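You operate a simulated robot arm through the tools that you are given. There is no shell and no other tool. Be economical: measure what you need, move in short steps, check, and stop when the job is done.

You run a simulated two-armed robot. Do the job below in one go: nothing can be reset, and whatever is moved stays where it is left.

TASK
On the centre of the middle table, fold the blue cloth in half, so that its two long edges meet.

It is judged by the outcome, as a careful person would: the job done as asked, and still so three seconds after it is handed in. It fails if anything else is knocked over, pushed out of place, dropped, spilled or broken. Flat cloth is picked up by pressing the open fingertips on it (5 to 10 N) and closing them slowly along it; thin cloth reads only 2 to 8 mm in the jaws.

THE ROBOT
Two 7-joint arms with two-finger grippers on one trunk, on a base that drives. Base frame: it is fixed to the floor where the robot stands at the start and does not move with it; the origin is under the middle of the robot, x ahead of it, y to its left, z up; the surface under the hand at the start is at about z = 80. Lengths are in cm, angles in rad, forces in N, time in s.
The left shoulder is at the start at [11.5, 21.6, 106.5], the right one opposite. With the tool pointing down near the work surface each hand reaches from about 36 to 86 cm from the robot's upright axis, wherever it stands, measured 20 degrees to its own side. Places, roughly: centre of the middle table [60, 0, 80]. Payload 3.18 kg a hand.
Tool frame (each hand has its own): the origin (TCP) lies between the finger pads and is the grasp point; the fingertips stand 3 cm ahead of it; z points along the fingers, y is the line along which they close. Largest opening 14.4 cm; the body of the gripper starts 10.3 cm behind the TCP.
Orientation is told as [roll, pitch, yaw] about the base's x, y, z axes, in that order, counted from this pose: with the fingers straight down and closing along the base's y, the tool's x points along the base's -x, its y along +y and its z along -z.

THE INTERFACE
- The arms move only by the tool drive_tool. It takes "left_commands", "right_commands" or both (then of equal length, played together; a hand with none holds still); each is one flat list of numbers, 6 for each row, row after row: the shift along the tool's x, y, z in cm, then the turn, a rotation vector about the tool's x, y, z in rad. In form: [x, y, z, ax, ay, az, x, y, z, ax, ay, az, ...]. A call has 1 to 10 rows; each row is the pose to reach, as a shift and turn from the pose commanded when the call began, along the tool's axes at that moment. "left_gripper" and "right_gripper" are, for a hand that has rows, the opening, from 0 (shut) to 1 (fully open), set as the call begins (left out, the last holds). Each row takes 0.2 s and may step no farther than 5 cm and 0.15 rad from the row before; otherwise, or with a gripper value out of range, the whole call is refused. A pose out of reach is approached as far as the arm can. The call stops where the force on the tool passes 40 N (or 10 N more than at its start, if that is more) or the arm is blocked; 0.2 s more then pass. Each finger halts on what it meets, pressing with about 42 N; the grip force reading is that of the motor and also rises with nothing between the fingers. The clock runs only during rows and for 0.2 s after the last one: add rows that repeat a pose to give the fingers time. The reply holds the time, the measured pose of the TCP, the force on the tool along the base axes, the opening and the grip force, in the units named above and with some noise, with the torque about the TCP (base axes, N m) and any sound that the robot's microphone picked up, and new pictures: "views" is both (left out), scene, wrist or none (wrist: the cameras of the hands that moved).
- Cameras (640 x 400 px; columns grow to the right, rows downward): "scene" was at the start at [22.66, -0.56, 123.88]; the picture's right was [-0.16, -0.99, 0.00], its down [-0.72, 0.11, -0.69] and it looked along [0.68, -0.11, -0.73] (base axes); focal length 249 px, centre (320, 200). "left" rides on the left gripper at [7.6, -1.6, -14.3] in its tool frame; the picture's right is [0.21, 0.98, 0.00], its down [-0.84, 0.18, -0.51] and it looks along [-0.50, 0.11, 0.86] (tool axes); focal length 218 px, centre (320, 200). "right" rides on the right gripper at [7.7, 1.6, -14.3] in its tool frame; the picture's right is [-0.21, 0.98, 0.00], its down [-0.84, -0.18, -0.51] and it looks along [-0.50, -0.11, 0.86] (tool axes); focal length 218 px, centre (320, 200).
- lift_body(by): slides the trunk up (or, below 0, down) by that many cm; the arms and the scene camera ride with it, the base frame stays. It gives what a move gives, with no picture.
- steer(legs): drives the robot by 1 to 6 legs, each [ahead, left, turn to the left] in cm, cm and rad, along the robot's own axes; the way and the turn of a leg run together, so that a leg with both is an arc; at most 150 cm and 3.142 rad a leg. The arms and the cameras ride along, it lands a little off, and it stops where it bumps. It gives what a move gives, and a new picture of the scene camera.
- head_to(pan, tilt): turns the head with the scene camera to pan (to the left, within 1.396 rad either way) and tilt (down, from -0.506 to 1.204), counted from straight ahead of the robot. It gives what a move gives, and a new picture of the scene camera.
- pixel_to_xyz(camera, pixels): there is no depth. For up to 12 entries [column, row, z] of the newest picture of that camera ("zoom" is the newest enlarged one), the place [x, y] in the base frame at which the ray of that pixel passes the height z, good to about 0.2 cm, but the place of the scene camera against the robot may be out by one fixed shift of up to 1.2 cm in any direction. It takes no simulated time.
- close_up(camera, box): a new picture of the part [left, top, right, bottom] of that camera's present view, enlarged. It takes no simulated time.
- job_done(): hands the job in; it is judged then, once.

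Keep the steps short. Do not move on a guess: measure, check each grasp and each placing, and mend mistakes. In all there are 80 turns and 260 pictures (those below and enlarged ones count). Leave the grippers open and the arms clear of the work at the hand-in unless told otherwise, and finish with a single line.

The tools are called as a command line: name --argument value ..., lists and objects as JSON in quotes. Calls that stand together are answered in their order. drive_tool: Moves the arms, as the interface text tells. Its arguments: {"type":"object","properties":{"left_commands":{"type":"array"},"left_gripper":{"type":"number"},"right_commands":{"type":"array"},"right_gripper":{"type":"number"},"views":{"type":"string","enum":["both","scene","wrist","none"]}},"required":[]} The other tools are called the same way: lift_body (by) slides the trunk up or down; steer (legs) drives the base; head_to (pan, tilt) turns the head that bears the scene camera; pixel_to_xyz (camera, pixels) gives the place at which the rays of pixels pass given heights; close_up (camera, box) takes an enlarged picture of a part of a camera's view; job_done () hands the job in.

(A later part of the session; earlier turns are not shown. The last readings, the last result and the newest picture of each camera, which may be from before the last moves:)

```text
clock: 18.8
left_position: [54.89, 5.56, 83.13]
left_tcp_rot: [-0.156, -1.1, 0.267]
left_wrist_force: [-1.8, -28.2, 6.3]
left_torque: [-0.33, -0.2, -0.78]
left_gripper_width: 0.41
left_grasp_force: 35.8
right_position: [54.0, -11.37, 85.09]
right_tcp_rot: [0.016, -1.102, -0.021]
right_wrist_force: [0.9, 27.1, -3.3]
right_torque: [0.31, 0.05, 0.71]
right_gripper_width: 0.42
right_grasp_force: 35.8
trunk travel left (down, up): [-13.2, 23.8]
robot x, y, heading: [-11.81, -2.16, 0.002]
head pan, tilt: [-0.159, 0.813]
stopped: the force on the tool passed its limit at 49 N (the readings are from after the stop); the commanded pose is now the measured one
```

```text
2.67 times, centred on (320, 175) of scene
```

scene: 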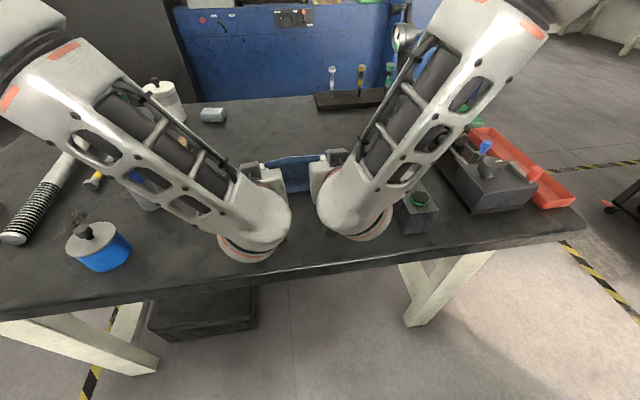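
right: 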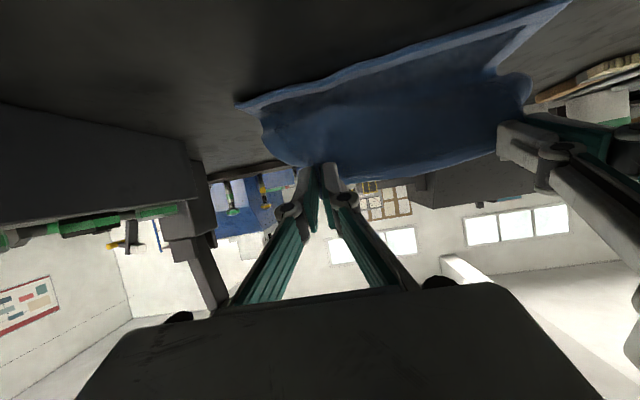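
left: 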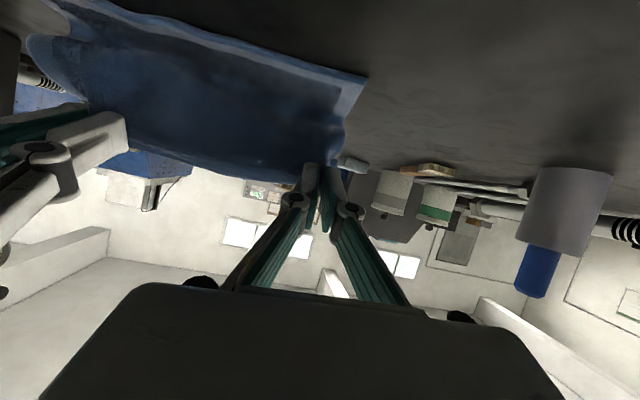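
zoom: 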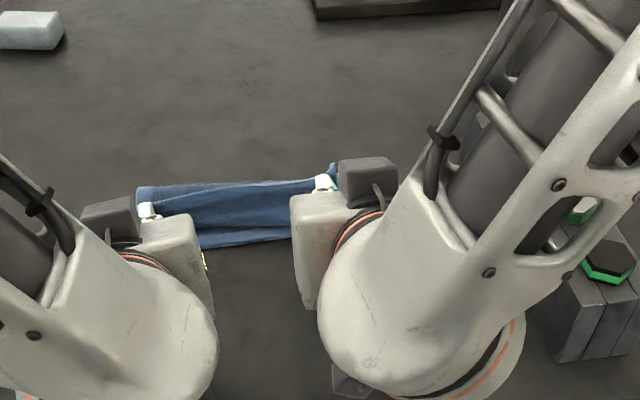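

The trunk stopped at a contact, and the hands spread to 16.9 cm, with 28 N of tension in the cloth. I'm easing the left hand 1.2 cm inward.

drive_tool --left_commands '[-0.1, -0.6, 0, 0, 0, 0, -0.2, -1.2, 0, 0, 0, 0]' --views "wrist"

```text
clock: 19.4
left_position: [55.58, 5.3, 83.11]
left_tcp_rot: [-0.16, -1.094, 0.291]
left_wrist_force: [-2.6, -29.5, 4.9]
left_torque: [-0.35, -0.07, -0.83]
left_gripper_width: 0.4
left_grasp_force: 35.2
right_position: [54.0, -11.49, 85.05]
right_tcp_rot: [0.013, -1.1, -0.021]
right_wrist_force: [2.9, 29.9, -3.9]
right_torque: [0.33, 0.02, 0.79]
right_gripper_width: 0.42
right_grasp_force: 35.8
trunk travel left (down, up): [-13.2, 23.8]
robot x, y, heading: [-11.8, -2.11, 0.002]
head pan, tilt: [-0.159, 0.813]
```

left: 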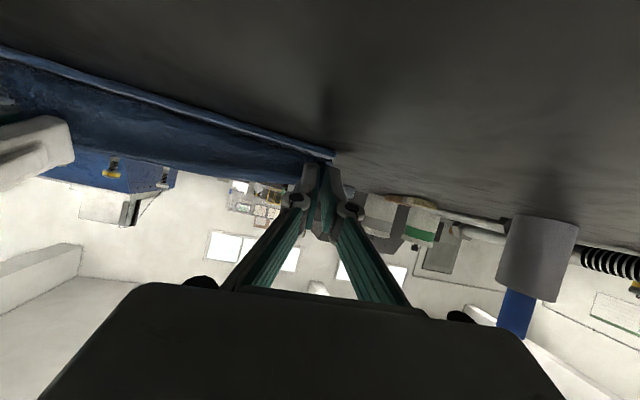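

The force remains, so it's tension in the cloth. Before deciding how to release, I'll measure where the near edge lies relative to the tips.

pixel_to_xyz --camera "left" --pixels '[[333, 155, 80], [180, 106, 80], [0, 47, 80]]'

pixel_to_xyz --camera "zoom" --pixels '[[140, 190, 82], [335, 165, 82], [200, 247, 80], [292, 236, 80]]'

close_up --camera "left" --box '[160, 60, 400, 210]'

close_up --camera "right" --box '[220, 60, 460, 210]'

```text
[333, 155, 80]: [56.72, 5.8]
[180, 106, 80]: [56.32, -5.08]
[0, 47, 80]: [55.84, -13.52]
```

```text
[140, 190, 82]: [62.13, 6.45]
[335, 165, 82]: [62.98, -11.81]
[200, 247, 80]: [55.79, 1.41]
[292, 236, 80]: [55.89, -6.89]
```

```text
2.67 times, centred on (280, 135) of left
```

zoom: 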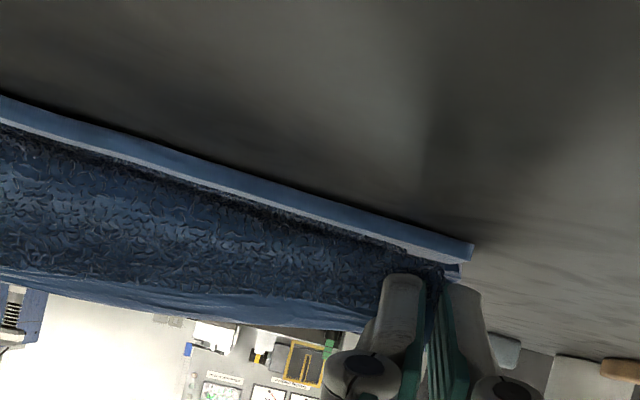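

```text
2.67 times, centred on (340, 135) of right
```

zoom: 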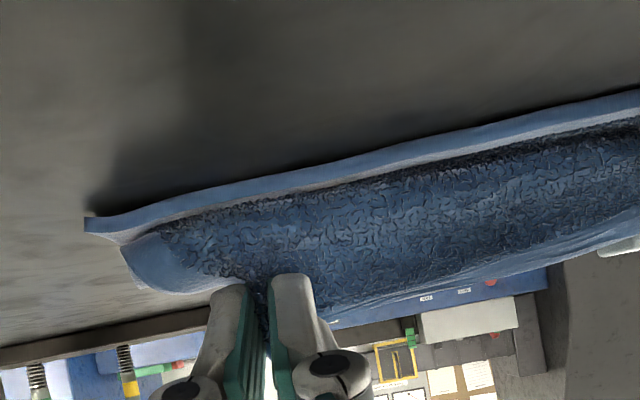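

The near edge is straight at x≈56, from y≈5.8 to -15.4. The held tips are near it in x but about 2 cm too far to +y. I'm raising the trunk 1 cm to ease the contact, then driving 2.2 cm right.

lift_body --by 1

steer --legs '[[0, -2.2, 0]]'

```text
clock: 20.0
left_position: [56.34, 5.71, 85.76]
left_tcp_rot: [-0.247, -1.094, 0.387]
left_wrist_force: [-4.6, -31.0, -0.6]
left_torque: [-0.28, 0.01, -0.9]
left_gripper_width: 0.43
left_grasp_force: 35.3
right_position: [53.97, -11.18, 85.95]
right_tcp_rot: [0.002, -1.097, -0.007]
right_wrist_force: [5.4, 31.8, -0.4]
right_torque: [0.34, -0.06, 0.78]
right_gripper_width: 0.45
right_grasp_force: 35.8
trunk travel left (down, up): [-14.2, 22.8]
robot x, y, heading: [-12.01, -1.95, 0.005]
head pan, tilt: [-0.159, 0.813]
```

```text
clock: 20.9
left_position: [56.11, 3.74, 85.2]
left_tcp_rot: [-0.222, -1.094, 0.366]
left_wrist_force: [-5.4, -36.2, 1.2]
left_torque: [-0.36, -0.02, -1.07]
left_gripper_width: 0.41
left_grasp_force: 35.9
right_position: [53.91, -13.45, 86.18]
right_tcp_rot: [0.01, -1.099, -0.016]
right_wrist_force: [4.3, 36.1, -1.2]
right_torque: [0.45, 0.02, 1.0]
right_gripper_width: 0.46
right_grasp_force: 36.1
trunk travel left (down, up): [-14.2, 22.8]
robot x, y, heading: [-11.81, -4.52, 0.002]
head pan, tilt: [-0.159, 0.813]
```

scene: 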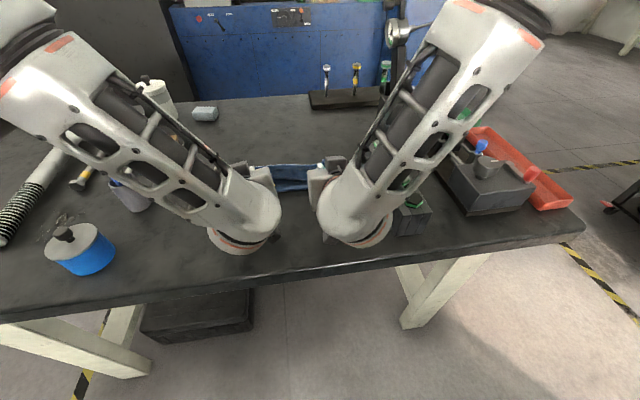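

There is still 36 N of tension, and the left hand has yawed 0.37 rad. I'm turning the left's yaw back while moving it 1.2 cm inward.

drive_tool --left_commands '[0, -0.4, 0, 0.09, 0.01, 0.045, 0, -0.8, 0, 0.18, 0.02, 0.09, 0, -1.2, 0, 0.26, 0.03, 0.13, 0, -1.2, 0, 0.26, 0.03, 0.13]' --views "wrist"

```text
clock: 21.9
left_position: [57.1, 1.38, 87.09]
left_tcp_rot: [-0.19, -1.06, 0.095]
left_wrist_force: [-1.0, -0.3, 1.1]
left_torque: [-0.01, -0.03, 0.04]
left_gripper_width: 0.41
left_grasp_force: 32.0
left hand out of reach, approached as far as the arm can: row 2, 3, 4
right_position: [53.84, -13.42, 86.24]
right_tcp_rot: [0.008, -1.097, -0.017]
right_wrist_force: [-1.4, -1.8, -0.3]
right_torque: [0.02, 0.03, 0.02]
right_gripper_width: 0.23
right_grasp_force: 29.4
trunk travel left (down, up): [-14.2, 22.8]
robot x, y, heading: [-11.61, -4.47, 0.002]
head pan, tilt: [-0.159, 0.813]
```

left: 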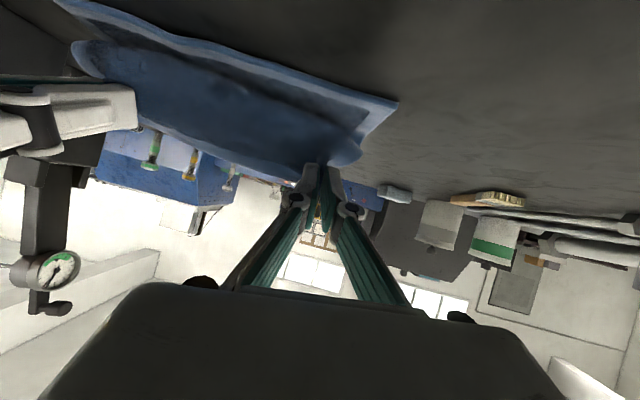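

The tension is gone. Both arms are at a wrist limit at this tilt, so I'm reducing the tilt by 0.3 rad about the fingertips to regain mobility, and measuring the near edge.

pixel_to_xyz --camera "left" --pixels '[[396, 101, 80], [230, 57, 80], [62, 3, 80]]'

drive_tool --left_commands '[-0.3, 0, 0.02, 0, 0.1, 0, -0.6, 0, 0.06, 0, 0.2, 0, -0.89, 0, 0.13, 0, 0.3, 0]' --right_commands '[-0.3, 0, 0.02, 0, 0.1, 0, -0.6, 0, 0.06, 0, 0.2, 0, -0.89, 0, 0.13, 0, 0.3, 0]' --views "both"

```text
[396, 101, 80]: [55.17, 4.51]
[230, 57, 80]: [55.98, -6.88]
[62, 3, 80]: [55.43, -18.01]
```

```text
clock: 22.7
left_position: [57.28, -0.51, 88.76]
left_tcp_rot: [-0.15, -0.796, -0.021]
left_wrist_force: [5.6, 4.1, -8.0]
left_torque: [-0.39, 0.0, -0.36]
left_gripper_width: 0.2
left_grasp_force: 29.0
right_position: [54.49, -13.29, 86.86]
right_tcp_rot: [0.007, -0.797, -0.011]
right_wrist_force: [0.8, 1.3, -0.9]
right_torque: [-0.08, -0.02, -0.11]
right_gripper_width: 0.49
right_grasp_force: 42.1
trunk travel left (down, up): [-14.2, 22.8]
robot x, y, heading: [-11.95, -4.3, 0.002]
head pan, tilt: [-0.159, 0.813]
```

scene: 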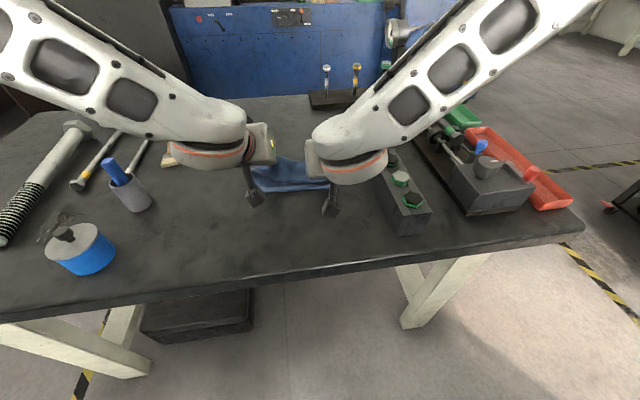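
right: 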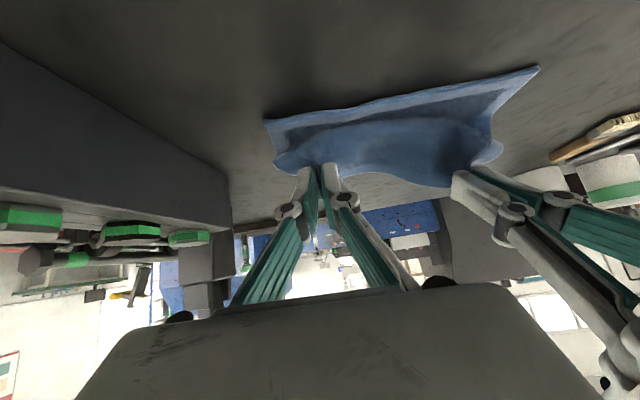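
left: 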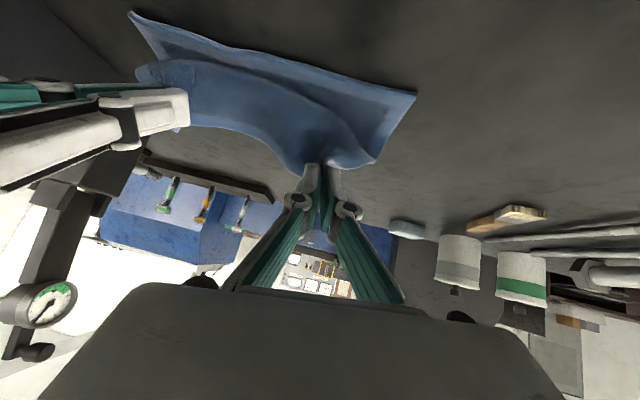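

Both arms look normal again. The hands are now too close (12.8 cm). I'll measure the near edge in these pictures before spreading and lowering.

pixel_to_xyz --camera "right" --pixels '[[264, 121, 80], [539, 67, 80], [400, 98, 80]]'

pixel_to_xyz --camera "left" --pixels '[[416, 91, 80], [130, 13, 80], [280, 60, 80]]'

```text
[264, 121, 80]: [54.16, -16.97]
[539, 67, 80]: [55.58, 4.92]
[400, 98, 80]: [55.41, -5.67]
```

```text
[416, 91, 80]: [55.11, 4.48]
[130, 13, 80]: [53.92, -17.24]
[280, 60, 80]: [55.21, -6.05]
```

The near edge runs from (55.3,4.7) to (54.0,-17.1). Target tips are about (56.3,1.7) left and (55.7,-14.4) right. Moving there, with the tips down to z≈82.8.

drive_tool --left_commands '[0.6, 1.3, 0.05, 0, 0, 0, 1.8, 2.4, 0.1, 0, 0, 0, 3.4, 2.69, 0.15, 0, 0, 0, 4.93, 2.69, 0.15, 0, 0, 0, 4.93, 2.69, 0.15, 0, 0, 0]' --right_commands '[0.3, -0.4, 0.1, 0, 0, 0, 0.8, -0.8, 0.3, 0, 0, 0, 1.4, -1.1, 0.5, 0, 0, 0, 2.06, -1.1, 0.75, 0, 0, 0, 2.06, -1.1, 0.75, 0, 0, 0]' --views "both"

```text
clock: 23.9
left_position: [54.18, 2.23, 84.81]
left_tcp_rot: [-0.148, -0.798, -0.02]
left_wrist_force: [1.0, -8.2, 0.3]
left_torque: [-0.15, -0.02, -0.1]
left_gripper_width: 0.46
left_grasp_force: 36.0
right_position: [53.62, -14.39, 84.91]
right_tcp_rot: [0.008, -0.799, -0.01]
right_wrist_force: [-0.4, 6.7, 0.1]
right_torque: [0.16, 0.0, 0.2]
right_gripper_width: 0.37
right_grasp_force: 31.4
trunk travel left (down, up): [-14.2, 22.8]
robot x, y, heading: [-11.77, -4.52, 0.006]
head pan, tilt: [-0.159, 0.813]
```

scene: 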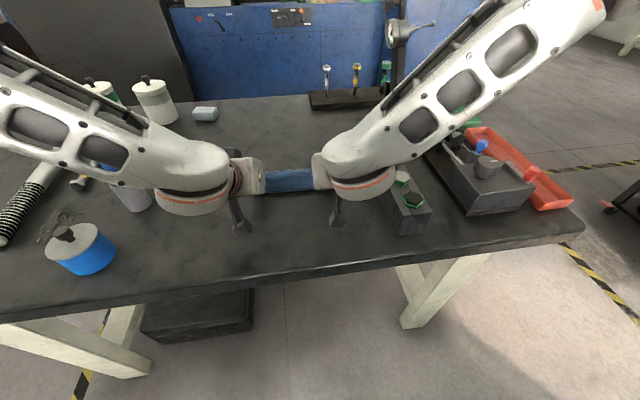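
right: 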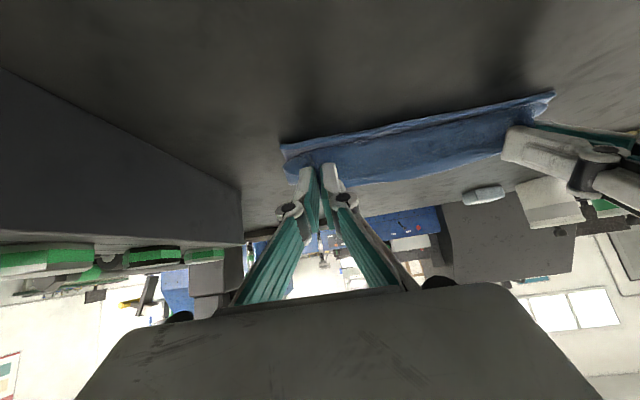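
left: 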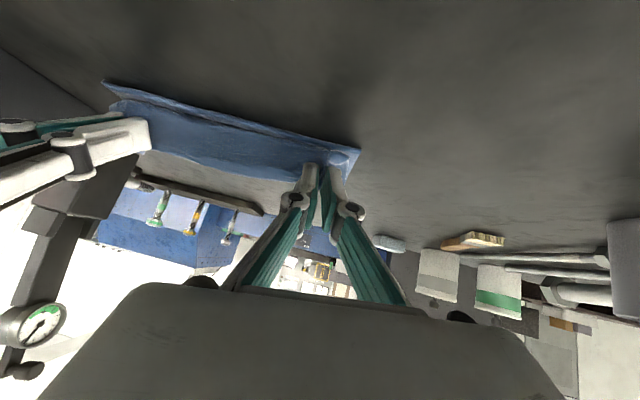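

Very close now. Enlarging both edges to check alignment.

close_up --camera "right" --box '[260, 70, 580, 230]'

close_up --camera "left" --box '[80, 60, 400, 240]'

pixel_to_xyz --camera "left" --pixels '[[359, 149, 80], [104, 80, 80], [240, 120, 80]]'

pixel_to_xyz --camera "right" --pixels '[[282, 144, 80], [554, 93, 80], [420, 123, 80]]'

```text
2.00 times, centred on (420, 150) of right
```

zoom: 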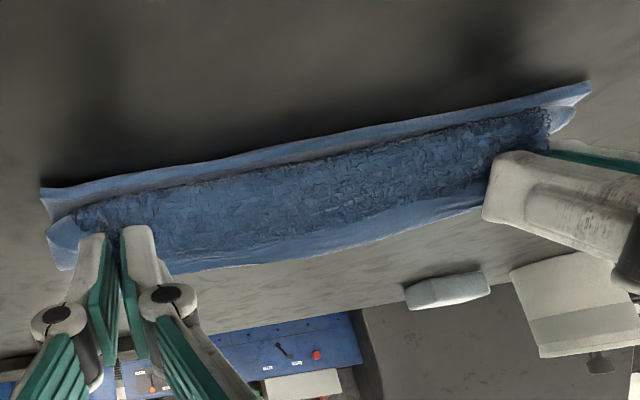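

```text
2.00 times, centred on (240, 150) of left
```

zoom: 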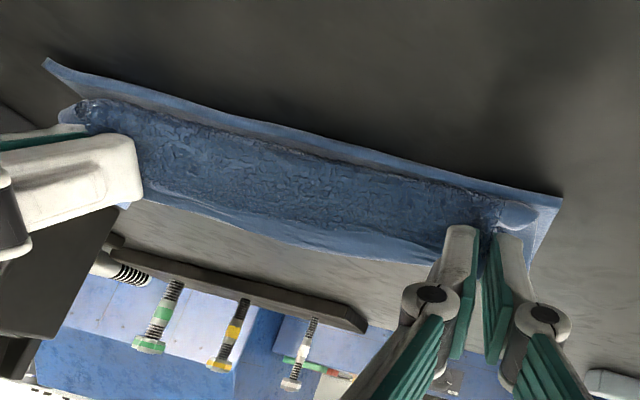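

```text
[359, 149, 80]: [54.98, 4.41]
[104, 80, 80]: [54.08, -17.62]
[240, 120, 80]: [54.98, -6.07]
```

```text
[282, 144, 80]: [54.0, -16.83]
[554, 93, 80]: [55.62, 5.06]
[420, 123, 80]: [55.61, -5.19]
```

The layers align along y to about 1 cm. The held strip (about 2.4 cm of edge) stands up between the pads, so the grip line must sit about 2.3 cm inside the near edge for the edges to meet. I'm moving +1.5 cm in x while lowering to z≈83.4 and tilting to 0.95.

drive_tool --left_commands '[-0.03, 0.0, 0.7, 0, -0.05, 0, -0.06, 0.02, 1.4, 0, -0.1, 0, -0.09, 0.03, 2.04, 0, -0.15, 0, -0.09, 0.03, 2.04, 0, -0.15, 0]' --right_commands '[-0.04, 0.05, 0.75, 0, -0.05, 0, -0.07, 0.1, 1.5, 0, -0.1, 0, -0.11, 0.1, 2.19, 0, -0.15, 0, -0.11, 0.1, 2.19, 0, -0.15, 0]' --views "wrist"

```text
clock: 24.9
left_position: [55.78, 2.05, 83.55]
left_tcp_rot: [-0.172, -0.94, 0.019]
left_wrist_force: [-0.1, -4.7, 2.1]
left_torque: [-0.06, -0.05, 0.0]
left_gripper_width: 0.54
left_grasp_force: 38.5
right_position: [55.23, -14.34, 83.55]
right_tcp_rot: [0.011, -0.949, -0.012]
right_wrist_force: [-0.7, 3.1, 1.4]
right_torque: [0.04, -0.01, 0.05]
right_gripper_width: 0.55
right_grasp_force: 41.6
trunk travel left (down, up): [-14.2, 22.8]
robot x, y, heading: [-12.07, -4.5, 0.001]
head pan, tilt: [-0.159, 0.813]
```

right: 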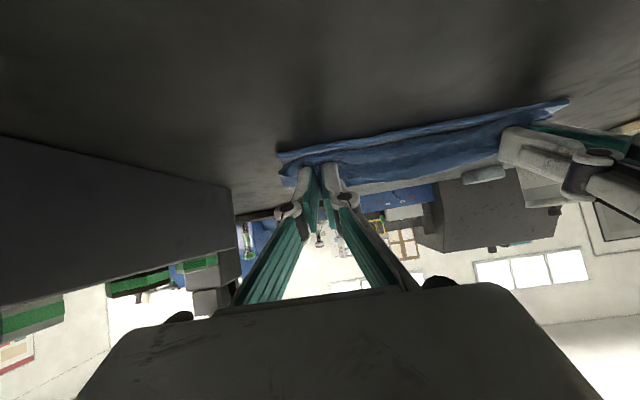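
left: 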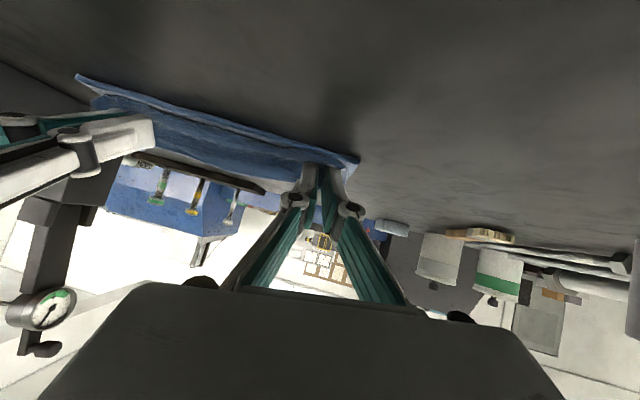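

Light contact (about 2 N). I'm opening slightly to release, then withdrawing slowly back along the fingers.

drive_tool --left_commands '[0, 0, 0, 0, 0, 0, 0, 0, 0, 0, 0, 0]' --left_gripper 0.12 --right_commands '[0, 0, 0, 0, 0, 0, 0, 0, 0, 0, 0, 0]' --right_gripper 0.12 --views "wrist"

drive_tool --left_commands '[0, 0, -1, 0, 0, 0, 0, 0, -2.5, 0, 0, 0, 0, 0, -5, 0, 0, 0, 0, 0, -8, 0, 0, 0]' --right_commands '[0, 0, -1, 0, 0, 0, 0, 0, -2.5, 0, 0, 0, 0, 0, -5, 0, 0, 0, 0, 0, -8, 0, 0, 0]' --views "both"

```text
clock: 25.5
left_position: [55.78, 1.85, 83.55]
left_tcp_rot: [-0.172, -0.94, 0.02]
left_wrist_force: [-0.2, -0.7, 2.8]
left_torque: [0.03, -0.07, 0.0]
left_gripper_width: 1.63
left_grasp_force: 0.1
right_position: [55.35, -14.37, 83.64]
right_tcp_rot: [0.007, -0.949, -0.015]
right_wrist_force: [-0.4, -1.2, 2.4]
right_torque: [-0.03, -0.09, -0.03]
right_gripper_width: 1.62
right_grasp_force: 0.0
trunk travel left (down, up): [-14.2, 22.8]
robot x, y, heading: [-11.87, -4.43, 0.003]
head pan, tilt: [-0.159, 0.813]
```

right: 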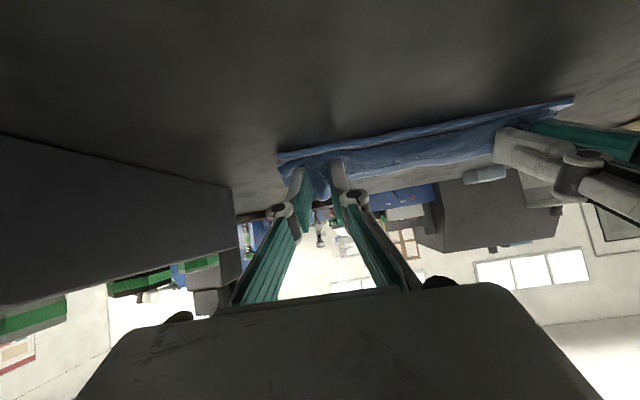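
left: 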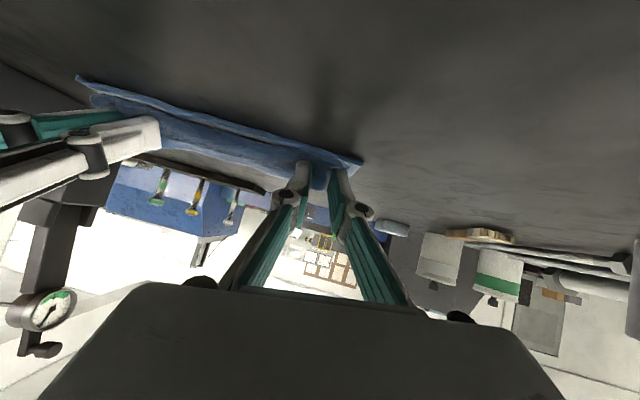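

```text
clock: 26.5
left_position: [49.11, 2.95, 88.39]
left_tcp_rot: [-0.18, -0.95, 0.02]
left_wrist_force: [-0.3, -0.3, 1.1]
left_torque: [0.0, 0.0, 0.01]
left_gripper_width: 1.73
left_grasp_force: 0.1
right_position: [48.73, -14.27, 88.38]
right_tcp_rot: [0.008, -0.951, -0.011]
right_wrist_force: [-0.5, 0.1, -0.4]
right_torque: [-0.01, -0.03, 0.0]
right_gripper_width: 1.73
right_grasp_force: 0.0
trunk travel left (down, up): [-14.2, 22.8]
robot x, y, heading: [-11.86, -4.18, 0.003]
head pan, tilt: [-0.159, 0.813]
```

scene: 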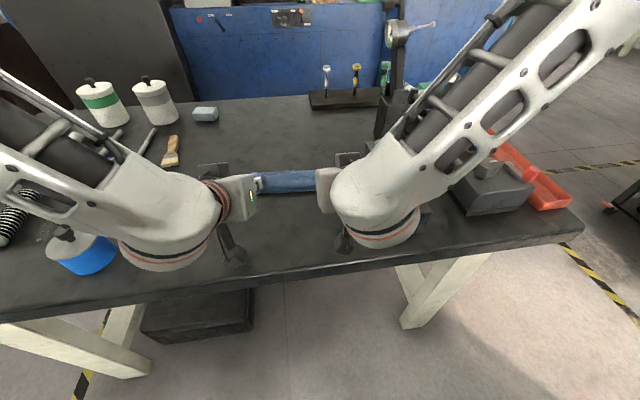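
right: 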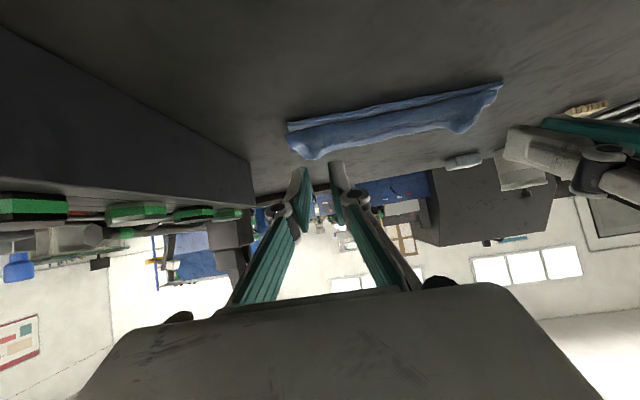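
left: 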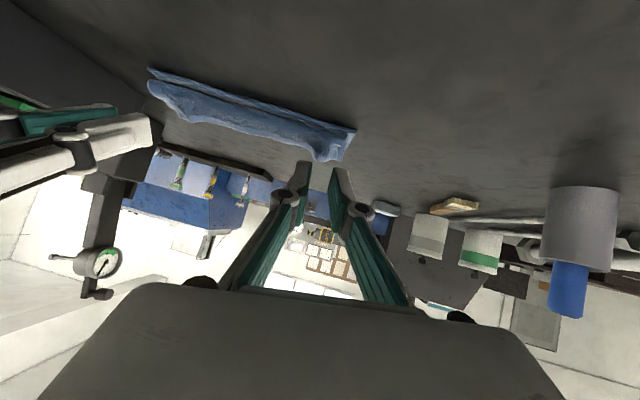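

Released. I'm raising both hands 10 cm and turning the fingers back down, then viewing the cloth.

drive_tool --left_commands '[-2.4, 0.3, -1.8, 0, 0.05, 0, -4.8, 0.6, -3.5, 0, 0.18, 0, -7.2, 1, -5, 0, 0.32, 0, -8.1, 1.5, -5.8, 0, 0.46, 0, -8.1, 2, -5.8, 0, 0.6, 0, -8.1, 2.5, -5.8, 0, 0.74, 0, -8.1, 3, -5.8, 0, 0.88, 0, -8.1, 3, -5.8, 0, 0.94, 0]' --right_commands '[-2.4, 0, -1.8, 0, 0.05, 0, -4.8, 0, -3.5, 0, 0.18, 0, -7.2, 0, -5, 0, 0.32, 0, -8.1, -0.5, -5.8, 0, 0.46, 0, -8.1, -1, -5.8, 0, 0.6, 0, -8.1, -1.5, -5.8, 0, 0.74, 0, -8.1, -2, -5.8, 0, 0.88, 0, -8.1, -2, -5.8, 0, 0.94, 0]' --views "both"

```text
clock: 28.3
left_position: [49.97, 7.14, 97.75]
left_tcp_rot: [-0.104, -0.01, -0.123]
left_wrist_force: [0.7, -0.5, 0.1]
left_torque: [0.02, -0.01, -0.03]
left_gripper_width: 1.72
left_grasp_force: 0.0
right_position: [48.69, -16.39, 98.17]
right_tcp_rot: [0.005, -0.006, -0.006]
right_wrist_force: [-0.6, 0.4, 0.2]
right_torque: [0.02, -0.03, -0.01]
right_gripper_width: 1.71
right_grasp_force: 0.0
trunk travel left (down, up): [-14.2, 22.8]
robot x, y, heading: [-12.09, -4.32, 0.007]
head pan, tilt: [-0.159, 0.813]
```

scene: 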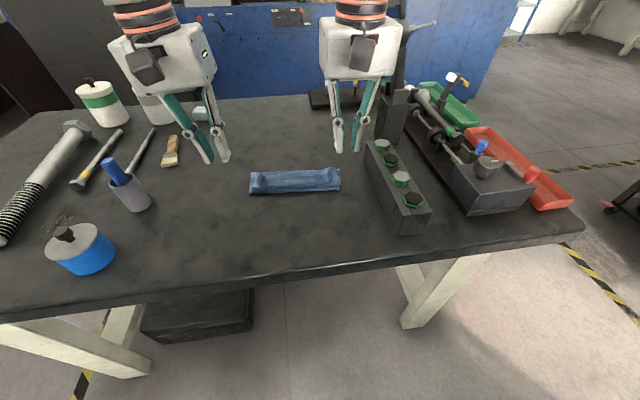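
right: 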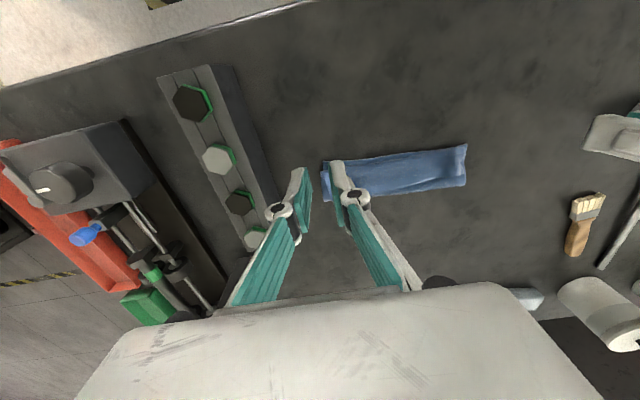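
left: 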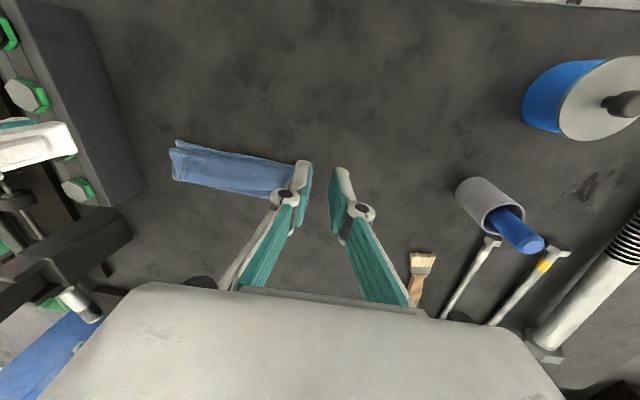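

A folded strip is visible. Enlarging it to see how the edges lie.

close_up --camera "scene" --box '[235, 155, 355, 205]'

close_up --camera "left" --box '[150, 120, 320, 220]'

close_up --camera "right" --box '[310, 120, 490, 220]'

pixel_to_xyz --camera "scene" --pixels '[[249, 172, 80], [339, 168, 80], [341, 190, 80], [249, 195, 80]]'

pixel_to_xyz --camera "right" --pixels '[[467, 145, 80], [466, 186, 80], [322, 162, 80], [328, 198, 80]]'

pixel_to_xyz --camera "left" --pixels '[[177, 140, 80], [172, 179, 80], [290, 160, 80], [280, 195, 80]]'

```text
5.33 times, centred on (295, 180) of scene
```

zoom: 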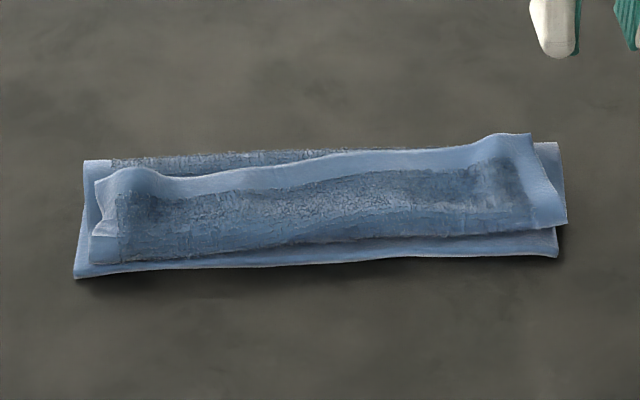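

```text
3.76 times, centred on (235, 170) of left
```

zoom: 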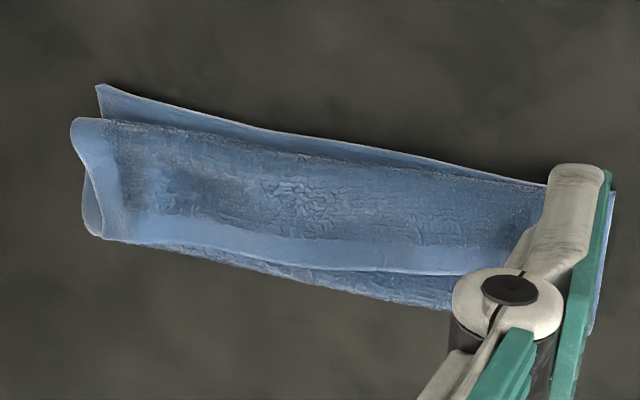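

```text
3.56 times, centred on (400, 170) of right
```

zoom: 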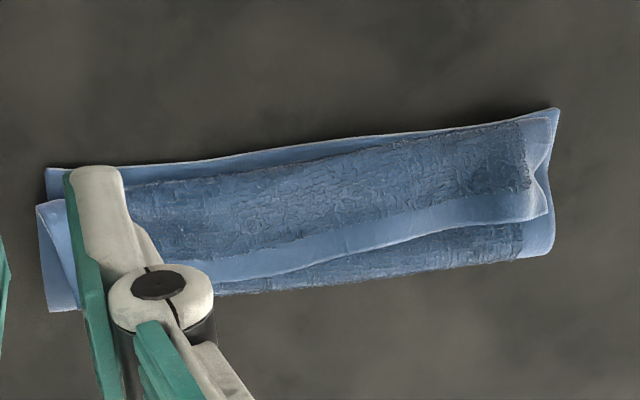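

```text
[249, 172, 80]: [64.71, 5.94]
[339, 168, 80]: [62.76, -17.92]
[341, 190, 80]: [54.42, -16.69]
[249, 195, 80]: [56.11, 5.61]
```

```text
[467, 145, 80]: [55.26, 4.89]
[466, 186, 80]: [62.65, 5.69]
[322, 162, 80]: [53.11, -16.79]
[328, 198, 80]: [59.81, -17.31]
```

```text
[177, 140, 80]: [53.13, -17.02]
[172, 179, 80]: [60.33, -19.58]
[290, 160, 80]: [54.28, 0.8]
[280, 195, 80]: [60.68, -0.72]
```

The held strip curled forward: the top layer doubles back, with its free edge at x≈60 instead of meeting the near edge. I need to pick up that free edge again, with only its last centimetre in the pads, and lay it toward the robot. Measuring the free edge in the enlarged right view first.

pixel_to_xyz --camera "zoom" --pixels '[[548, 212, 81], [440, 235, 81], [330, 262, 81], [220, 282, 81], [555, 250, 80.5], [300, 287, 80.5], [78, 310, 80.5], [45, 168, 80], [38, 206, 81]]'

drive_tool --left_commands '[0, 3, -1, 0, 0, 0, 0, 6, -2, 0.1, 0, 0, 0, 6, -2, 0.1, 0, 0.12]' --right_commands '[0, -2, -1, 0, 0, 0, 0, -4, -2, 0, 0, 0, 0, -4, -2, 0, 0, 0]' --views "wrist"

```text
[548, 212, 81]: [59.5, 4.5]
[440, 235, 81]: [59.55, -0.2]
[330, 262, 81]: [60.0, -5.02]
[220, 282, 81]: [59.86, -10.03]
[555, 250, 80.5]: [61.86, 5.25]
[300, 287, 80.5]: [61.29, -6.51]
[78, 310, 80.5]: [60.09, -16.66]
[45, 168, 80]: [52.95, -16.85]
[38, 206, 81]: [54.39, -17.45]
```

```text
clock: 29.1
left_position: [50.58, 13.44, 98.87]
left_tcp_rot: [-0.203, -0.024, -0.185]
left_wrist_force: [-0.7, 0.1, 0.3]
left_torque: [0.01, -0.02, 0.01]
left_gripper_width: 1.73
left_grasp_force: 0.0
left hand out of reach, approached as far as the arm can: row 3
right_position: [48.8, -20.53, 99.92]
right_tcp_rot: [0.006, -0.006, -0.006]
right_wrist_force: [-0.4, 0.2, -0.3]
right_torque: [0.01, 0.01, -0.01]
right_gripper_width: 1.7
right_grasp_force: 0.1
trunk travel left (down, up): [-14.2, 22.8]
robot x, y, heading: [-11.6, -4.45, 0.004]
head pan, tilt: [-0.159, 0.813]
```

right: 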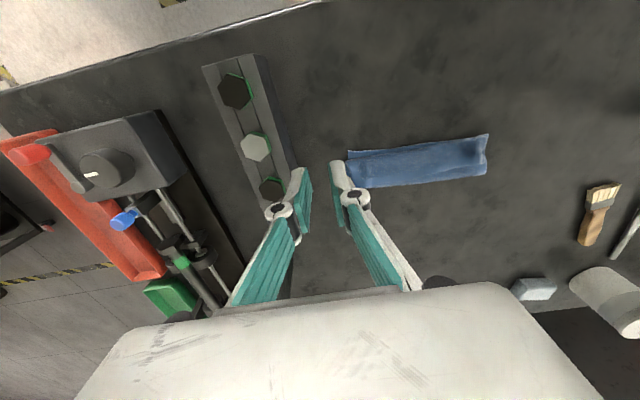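
left: 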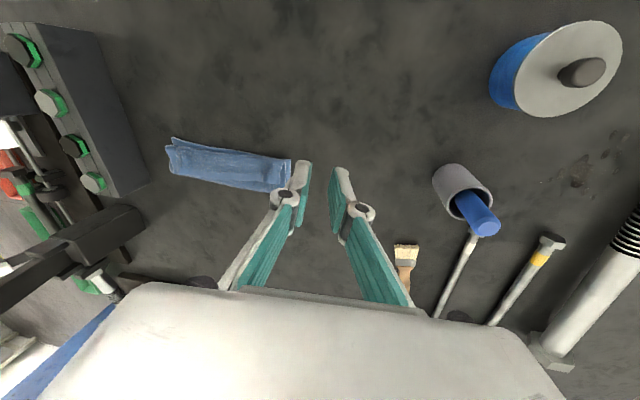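

The left hand's roll got worse, so I'll correct it. Enlarging both views for the flap corners.

close_up --camera "right" --box '[335, 120, 505, 200]'

pixel_to_xyz --camera "right" --pixels '[[348, 152, 80], [487, 135, 80], [486, 174, 80.5], [366, 187, 80.5]]'

drive_tool --left_commands '[0, -1, 0, -0.1, 0, -0.09, 0, -2, 0, -0.2, 0.02, -0.18, 0, -2, 0, -0.2, 0.02, -0.18]' --views "none"

close_up --camera "left" --box '[140, 110, 340, 235]'

```text
3.76 times, centred on (420, 160) of right
```

zoom: 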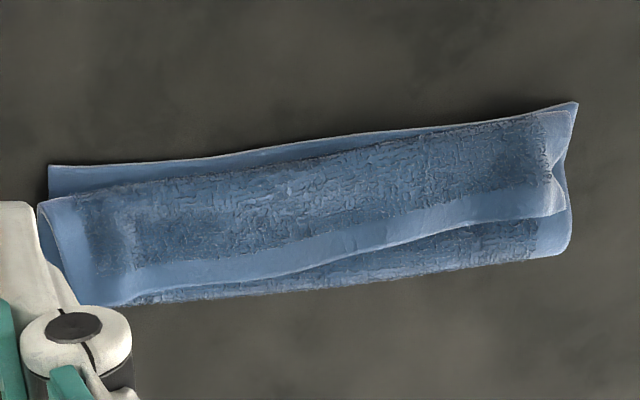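

```text
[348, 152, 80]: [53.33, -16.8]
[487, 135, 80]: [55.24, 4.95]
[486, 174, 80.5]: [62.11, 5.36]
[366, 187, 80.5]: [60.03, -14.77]
```

```text
clock: 29.9
left_position: [50.19, 11.48, 99.4]
left_tcp_rot: [0.0, 0.018, -0.005]
left_wrist_force: [-0.6, 0.4, -0.4]
left_torque: [0.0, -0.01, -0.02]
left_gripper_width: 1.75
left_grasp_force: 0.1
right_position: [48.85, -20.38, 100.03]
right_tcp_rot: [0.006, -0.009, -0.007]
right_wrist_force: [-0.4, 0.5, 0.3]
right_torque: [-0.03, -0.02, -0.02]
right_gripper_width: 1.75
right_grasp_force: 0.0
trunk travel left (down, up): [-14.2, 22.8]
robot x, y, heading: [-11.8, -4.19, 0.003]
head pan, tilt: [-0.159, 0.813]
```

```text
3.20 times, centred on (240, 172) of left
```

zoom: 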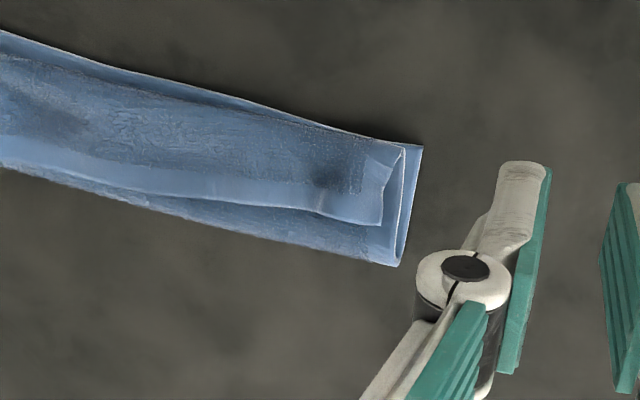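

pixel_to_xyz --camera "zoom" --pixels '[[382, 226, 81], [322, 216, 81], [210, 199, 81], [398, 266, 80.5], [100, 181, 81], [405, 145, 81.5], [422, 146, 80]]'

pixel_to_xyz --camera "right" --pixels '[[366.4, 188, 80.7], [386, 184, 80.7], [414.8, 178.8, 81], [450, 170, 81], [484, 163.5, 81]]'

```text
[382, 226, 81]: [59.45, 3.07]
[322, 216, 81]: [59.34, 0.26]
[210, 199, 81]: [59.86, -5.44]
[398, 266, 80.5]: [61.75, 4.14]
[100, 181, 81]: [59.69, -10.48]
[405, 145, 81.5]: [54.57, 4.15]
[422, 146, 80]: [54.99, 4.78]
```

```text
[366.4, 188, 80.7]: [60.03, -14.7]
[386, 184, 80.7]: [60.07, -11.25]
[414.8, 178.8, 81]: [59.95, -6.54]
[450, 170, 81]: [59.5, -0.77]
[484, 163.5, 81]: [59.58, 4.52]
```

The flap's free edge lies at x≈59.5–60, with corners at about (59.5,4) and (59.8,-16). I'm driving forward 3 cm for reach, then hovering both hands over those corners, set so that only about 1.3 cm of edge will be pinched.

steer --legs '[[3, 0, 0]]'

drive_tool --left_commands '[-2.5, -3.5, 2, 0, 0, 0, -5, -7, 4, 0, 0, 0, -6.2, -9.5, 6, 0, 0, 0, -6.2, -9.5, 9, 0, 0, 0, -6.2, -9.5, 11, 0, 0, 0, -6.2, -9.5, 11, 0, 0, 0]' --left_gripper 0.145 --right_commands '[-3, 2.5, 2, 0, 0, 0, -6, 5, 4, 0, 0, 0, -8, 6.2, 6.5, 0, 0, 0, -8, 6.2, 9.5, 0, 0, 0, -8, 6.2, 11.6, 0, 0, 0, -8, 6.2, 11.6, 0, 0, 0]' --right_gripper 0.145 --views "wrist"

```text
clock: 30.7
left_position: [53.18, 11.25, 99.41]
left_tcp_rot: [-0.003, 0.016, -0.007]
left_wrist_force: [0.0, -0.1, -0.7]
left_torque: [0.02, 0.03, 0.02]
left_gripper_width: 1.72
left_grasp_force: 0.0
right_position: [51.73, -20.39, 100.19]
right_tcp_rot: [0.005, -0.007, -0.007]
right_wrist_force: [0.1, -0.1, 0.7]
right_torque: [0.02, 0.0, 0.01]
right_gripper_width: 1.74
right_grasp_force: 0.1
trunk travel left (down, up): [-14.2, 22.8]
robot x, y, heading: [-8.77, -4.49, 0.003]
head pan, tilt: [-0.159, 0.813]
```

scene: 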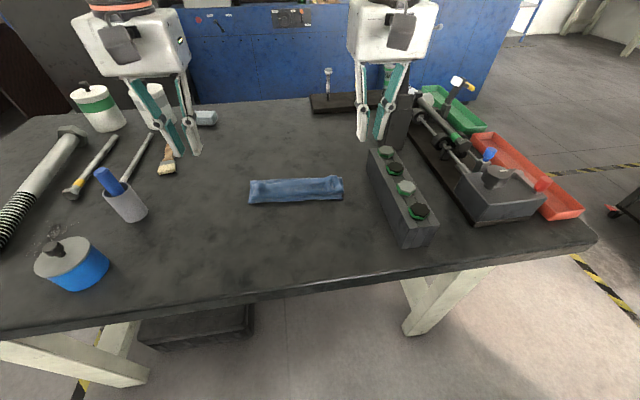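

```text
clock: 32.1
left_position: [59.14, 1.78, 88.27]
left_tcp_rot: [-0.003, 0.016, -0.008]
left_wrist_force: [0.6, -0.3, -0.3]
left_torque: [-0.01, -0.06, -0.02]
left_gripper_width: 2.09
left_grasp_force: 0.1
right_position: [59.98, -14.18, 88.65]
right_tcp_rot: [0.004, -0.008, -0.006]
right_wrist_force: [-0.1, -0.6, 0.5]
right_torque: [-0.01, 0.0, 0.02]
right_gripper_width: 2.08
right_grasp_force: 0.1
trunk travel left (down, up): [-14.2, 22.8]
robot x, y, heading: [-8.42, -4.5, 0.004]
head pan, tilt: [-0.159, 0.813]
```

right: 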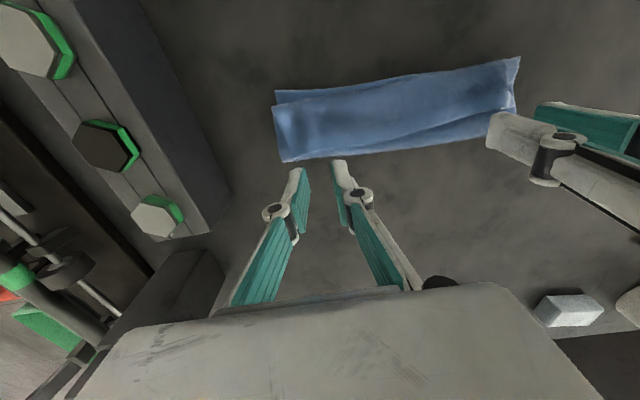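
left: 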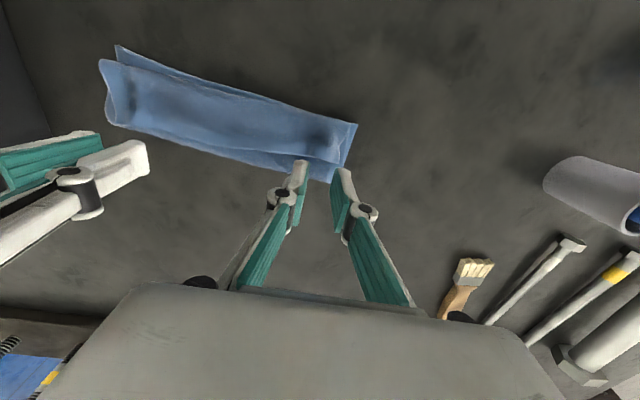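

close_up --camera "right" --box '[250, 80, 410, 180]'

close_up --camera "left" --box '[240, 100, 400, 200]'

```text
4.00 times, centred on (330, 130) of right
```

zoom: 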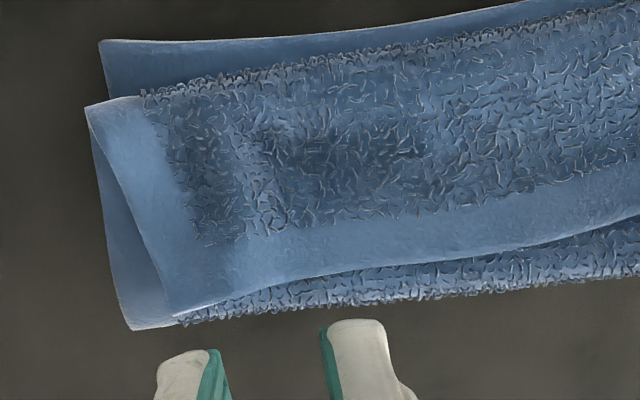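

```text
4.00 times, centred on (320, 150) of left
```

zoom: 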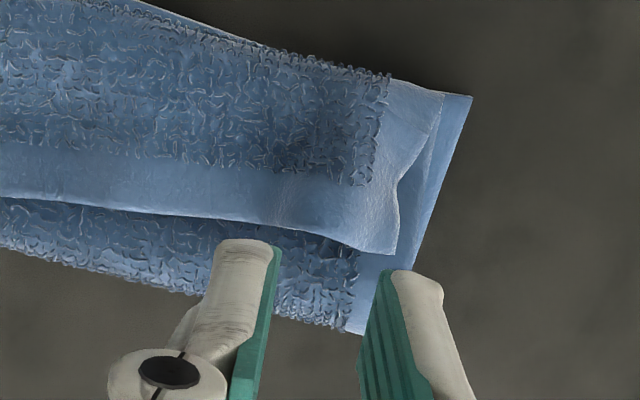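

Now the flap corners show clearly: right at zoom (175,313), left at zoom (398,252). Converting.

pixel_to_xyz --camera "right" --pixels '[[293.75, 158.25, 80.7], [320, 151, 80.7], [340, 147, 80.7]]'

pixel_to_xyz --camera "left" --pixels '[[339.5, 163, 81], [320, 159, 81], [302, 155.5, 81]]'

```text
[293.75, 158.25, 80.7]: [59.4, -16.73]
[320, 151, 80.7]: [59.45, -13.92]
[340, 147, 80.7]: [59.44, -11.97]
```

```text
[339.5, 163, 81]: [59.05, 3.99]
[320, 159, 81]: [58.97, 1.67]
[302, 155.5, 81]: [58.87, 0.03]
```

The free edge is at x≈59.0 left and 59.4 right. I'm aligning (right -0.8 in x, left -0.35) and lowering to just above the cloth.

drive_tool --left_commands '[0.35, 0.1, 1.5, 0, 0, 0, 0.35, 0.1, 3, 0, 0, 0, 0.35, 0.1, 4.3, 0, 0, 0, 0.35, 0.1, 4.3, 0, 0, 0]' --right_commands '[0.8, -0.3, 1.5, 0, 0, 0, 0.8, -0.3, 3, 0, 0, 0, 0.8, -0.3, 4.7, 0, 0, 0, 0.8, -0.3, 4.7, 0, 0, 0]' --views "none"

close_up --camera "right" --box '[240, 100, 400, 200]'

close_up --camera "left" --box '[240, 100, 400, 200]'

```text
clock: 33.1
left_position: [58.72, 1.95, 84.02]
left_tcp_rot: [-0.004, 0.016, -0.006]
left_wrist_force: [0.5, 0.8, 2.0]
left_torque: [0.02, 0.0, 0.01]
left_gripper_width: 2.06
left_grasp_force: 0.2
right_position: [59.11, -14.46, 84.01]
right_tcp_rot: [0.004, -0.01, -0.006]
right_wrist_force: [0.0, -0.9, 1.3]
right_torque: [0.02, -0.01, -0.01]
right_gripper_width: 2.07
right_grasp_force: 0.1
trunk travel left (down, up): [-14.2, 22.8]
robot x, y, heading: [-8.65, -4.48, 0.004]
head pan, tilt: [-0.159, 0.813]
```

```text
4.00 times, centred on (320, 150) of right
```

zoom: 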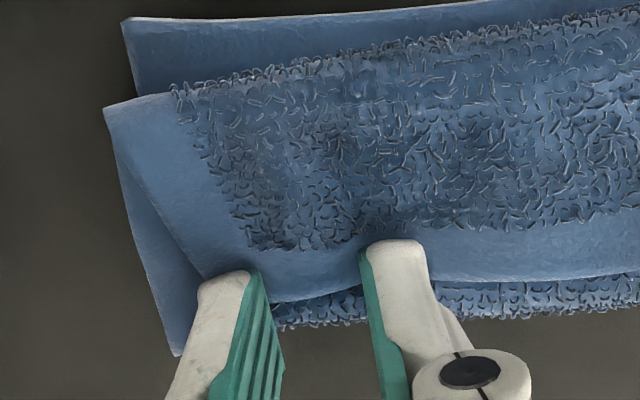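

```text
4.00 times, centred on (320, 150) of left
```

zoom: 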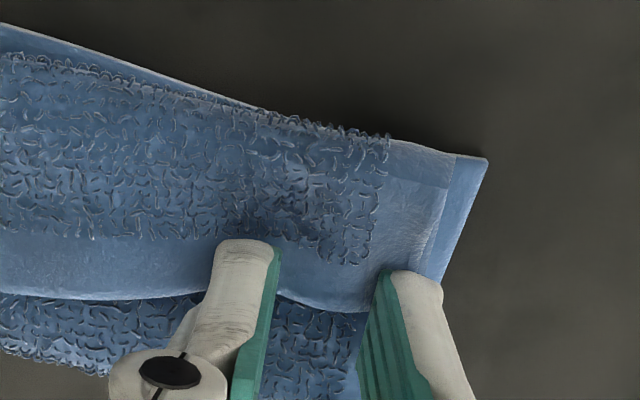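

The fingertips sit right on the flap's edge strip. Pressing gently.

drive_tool --left_commands '[0, 0, 0.25, 0, 0, 0, 0, 0, 0.4, 0, 0, 0]' --right_commands '[0, 0, 0.25, 0, 0, 0, 0, 0, 0.4, 0, 0, 0]' --views "none"

```text
clock: 33.7
left_position: [58.55, 2.03, 83.65]
left_tcp_rot: [-0.003, 0.015, -0.007]
left_wrist_force: [0.3, -0.7, 5.1]
left_torque: [-0.03, -0.02, -0.04]
left_gripper_width: 2.02
left_grasp_force: 0.0
right_position: [59.14, -14.5, 83.63]
right_tcp_rot: [0.006, -0.013, -0.008]
right_wrist_force: [1.6, 0.1, 8.0]
right_torque: [-0.02, 0.01, -0.01]
right_gripper_width: 2.02
right_grasp_force: 0.1
trunk travel left (down, up): [-14.2, 22.8]
robot x, y, heading: [-9.04, -4.47, -0.002]
head pan, tilt: [-0.159, 0.813]
```

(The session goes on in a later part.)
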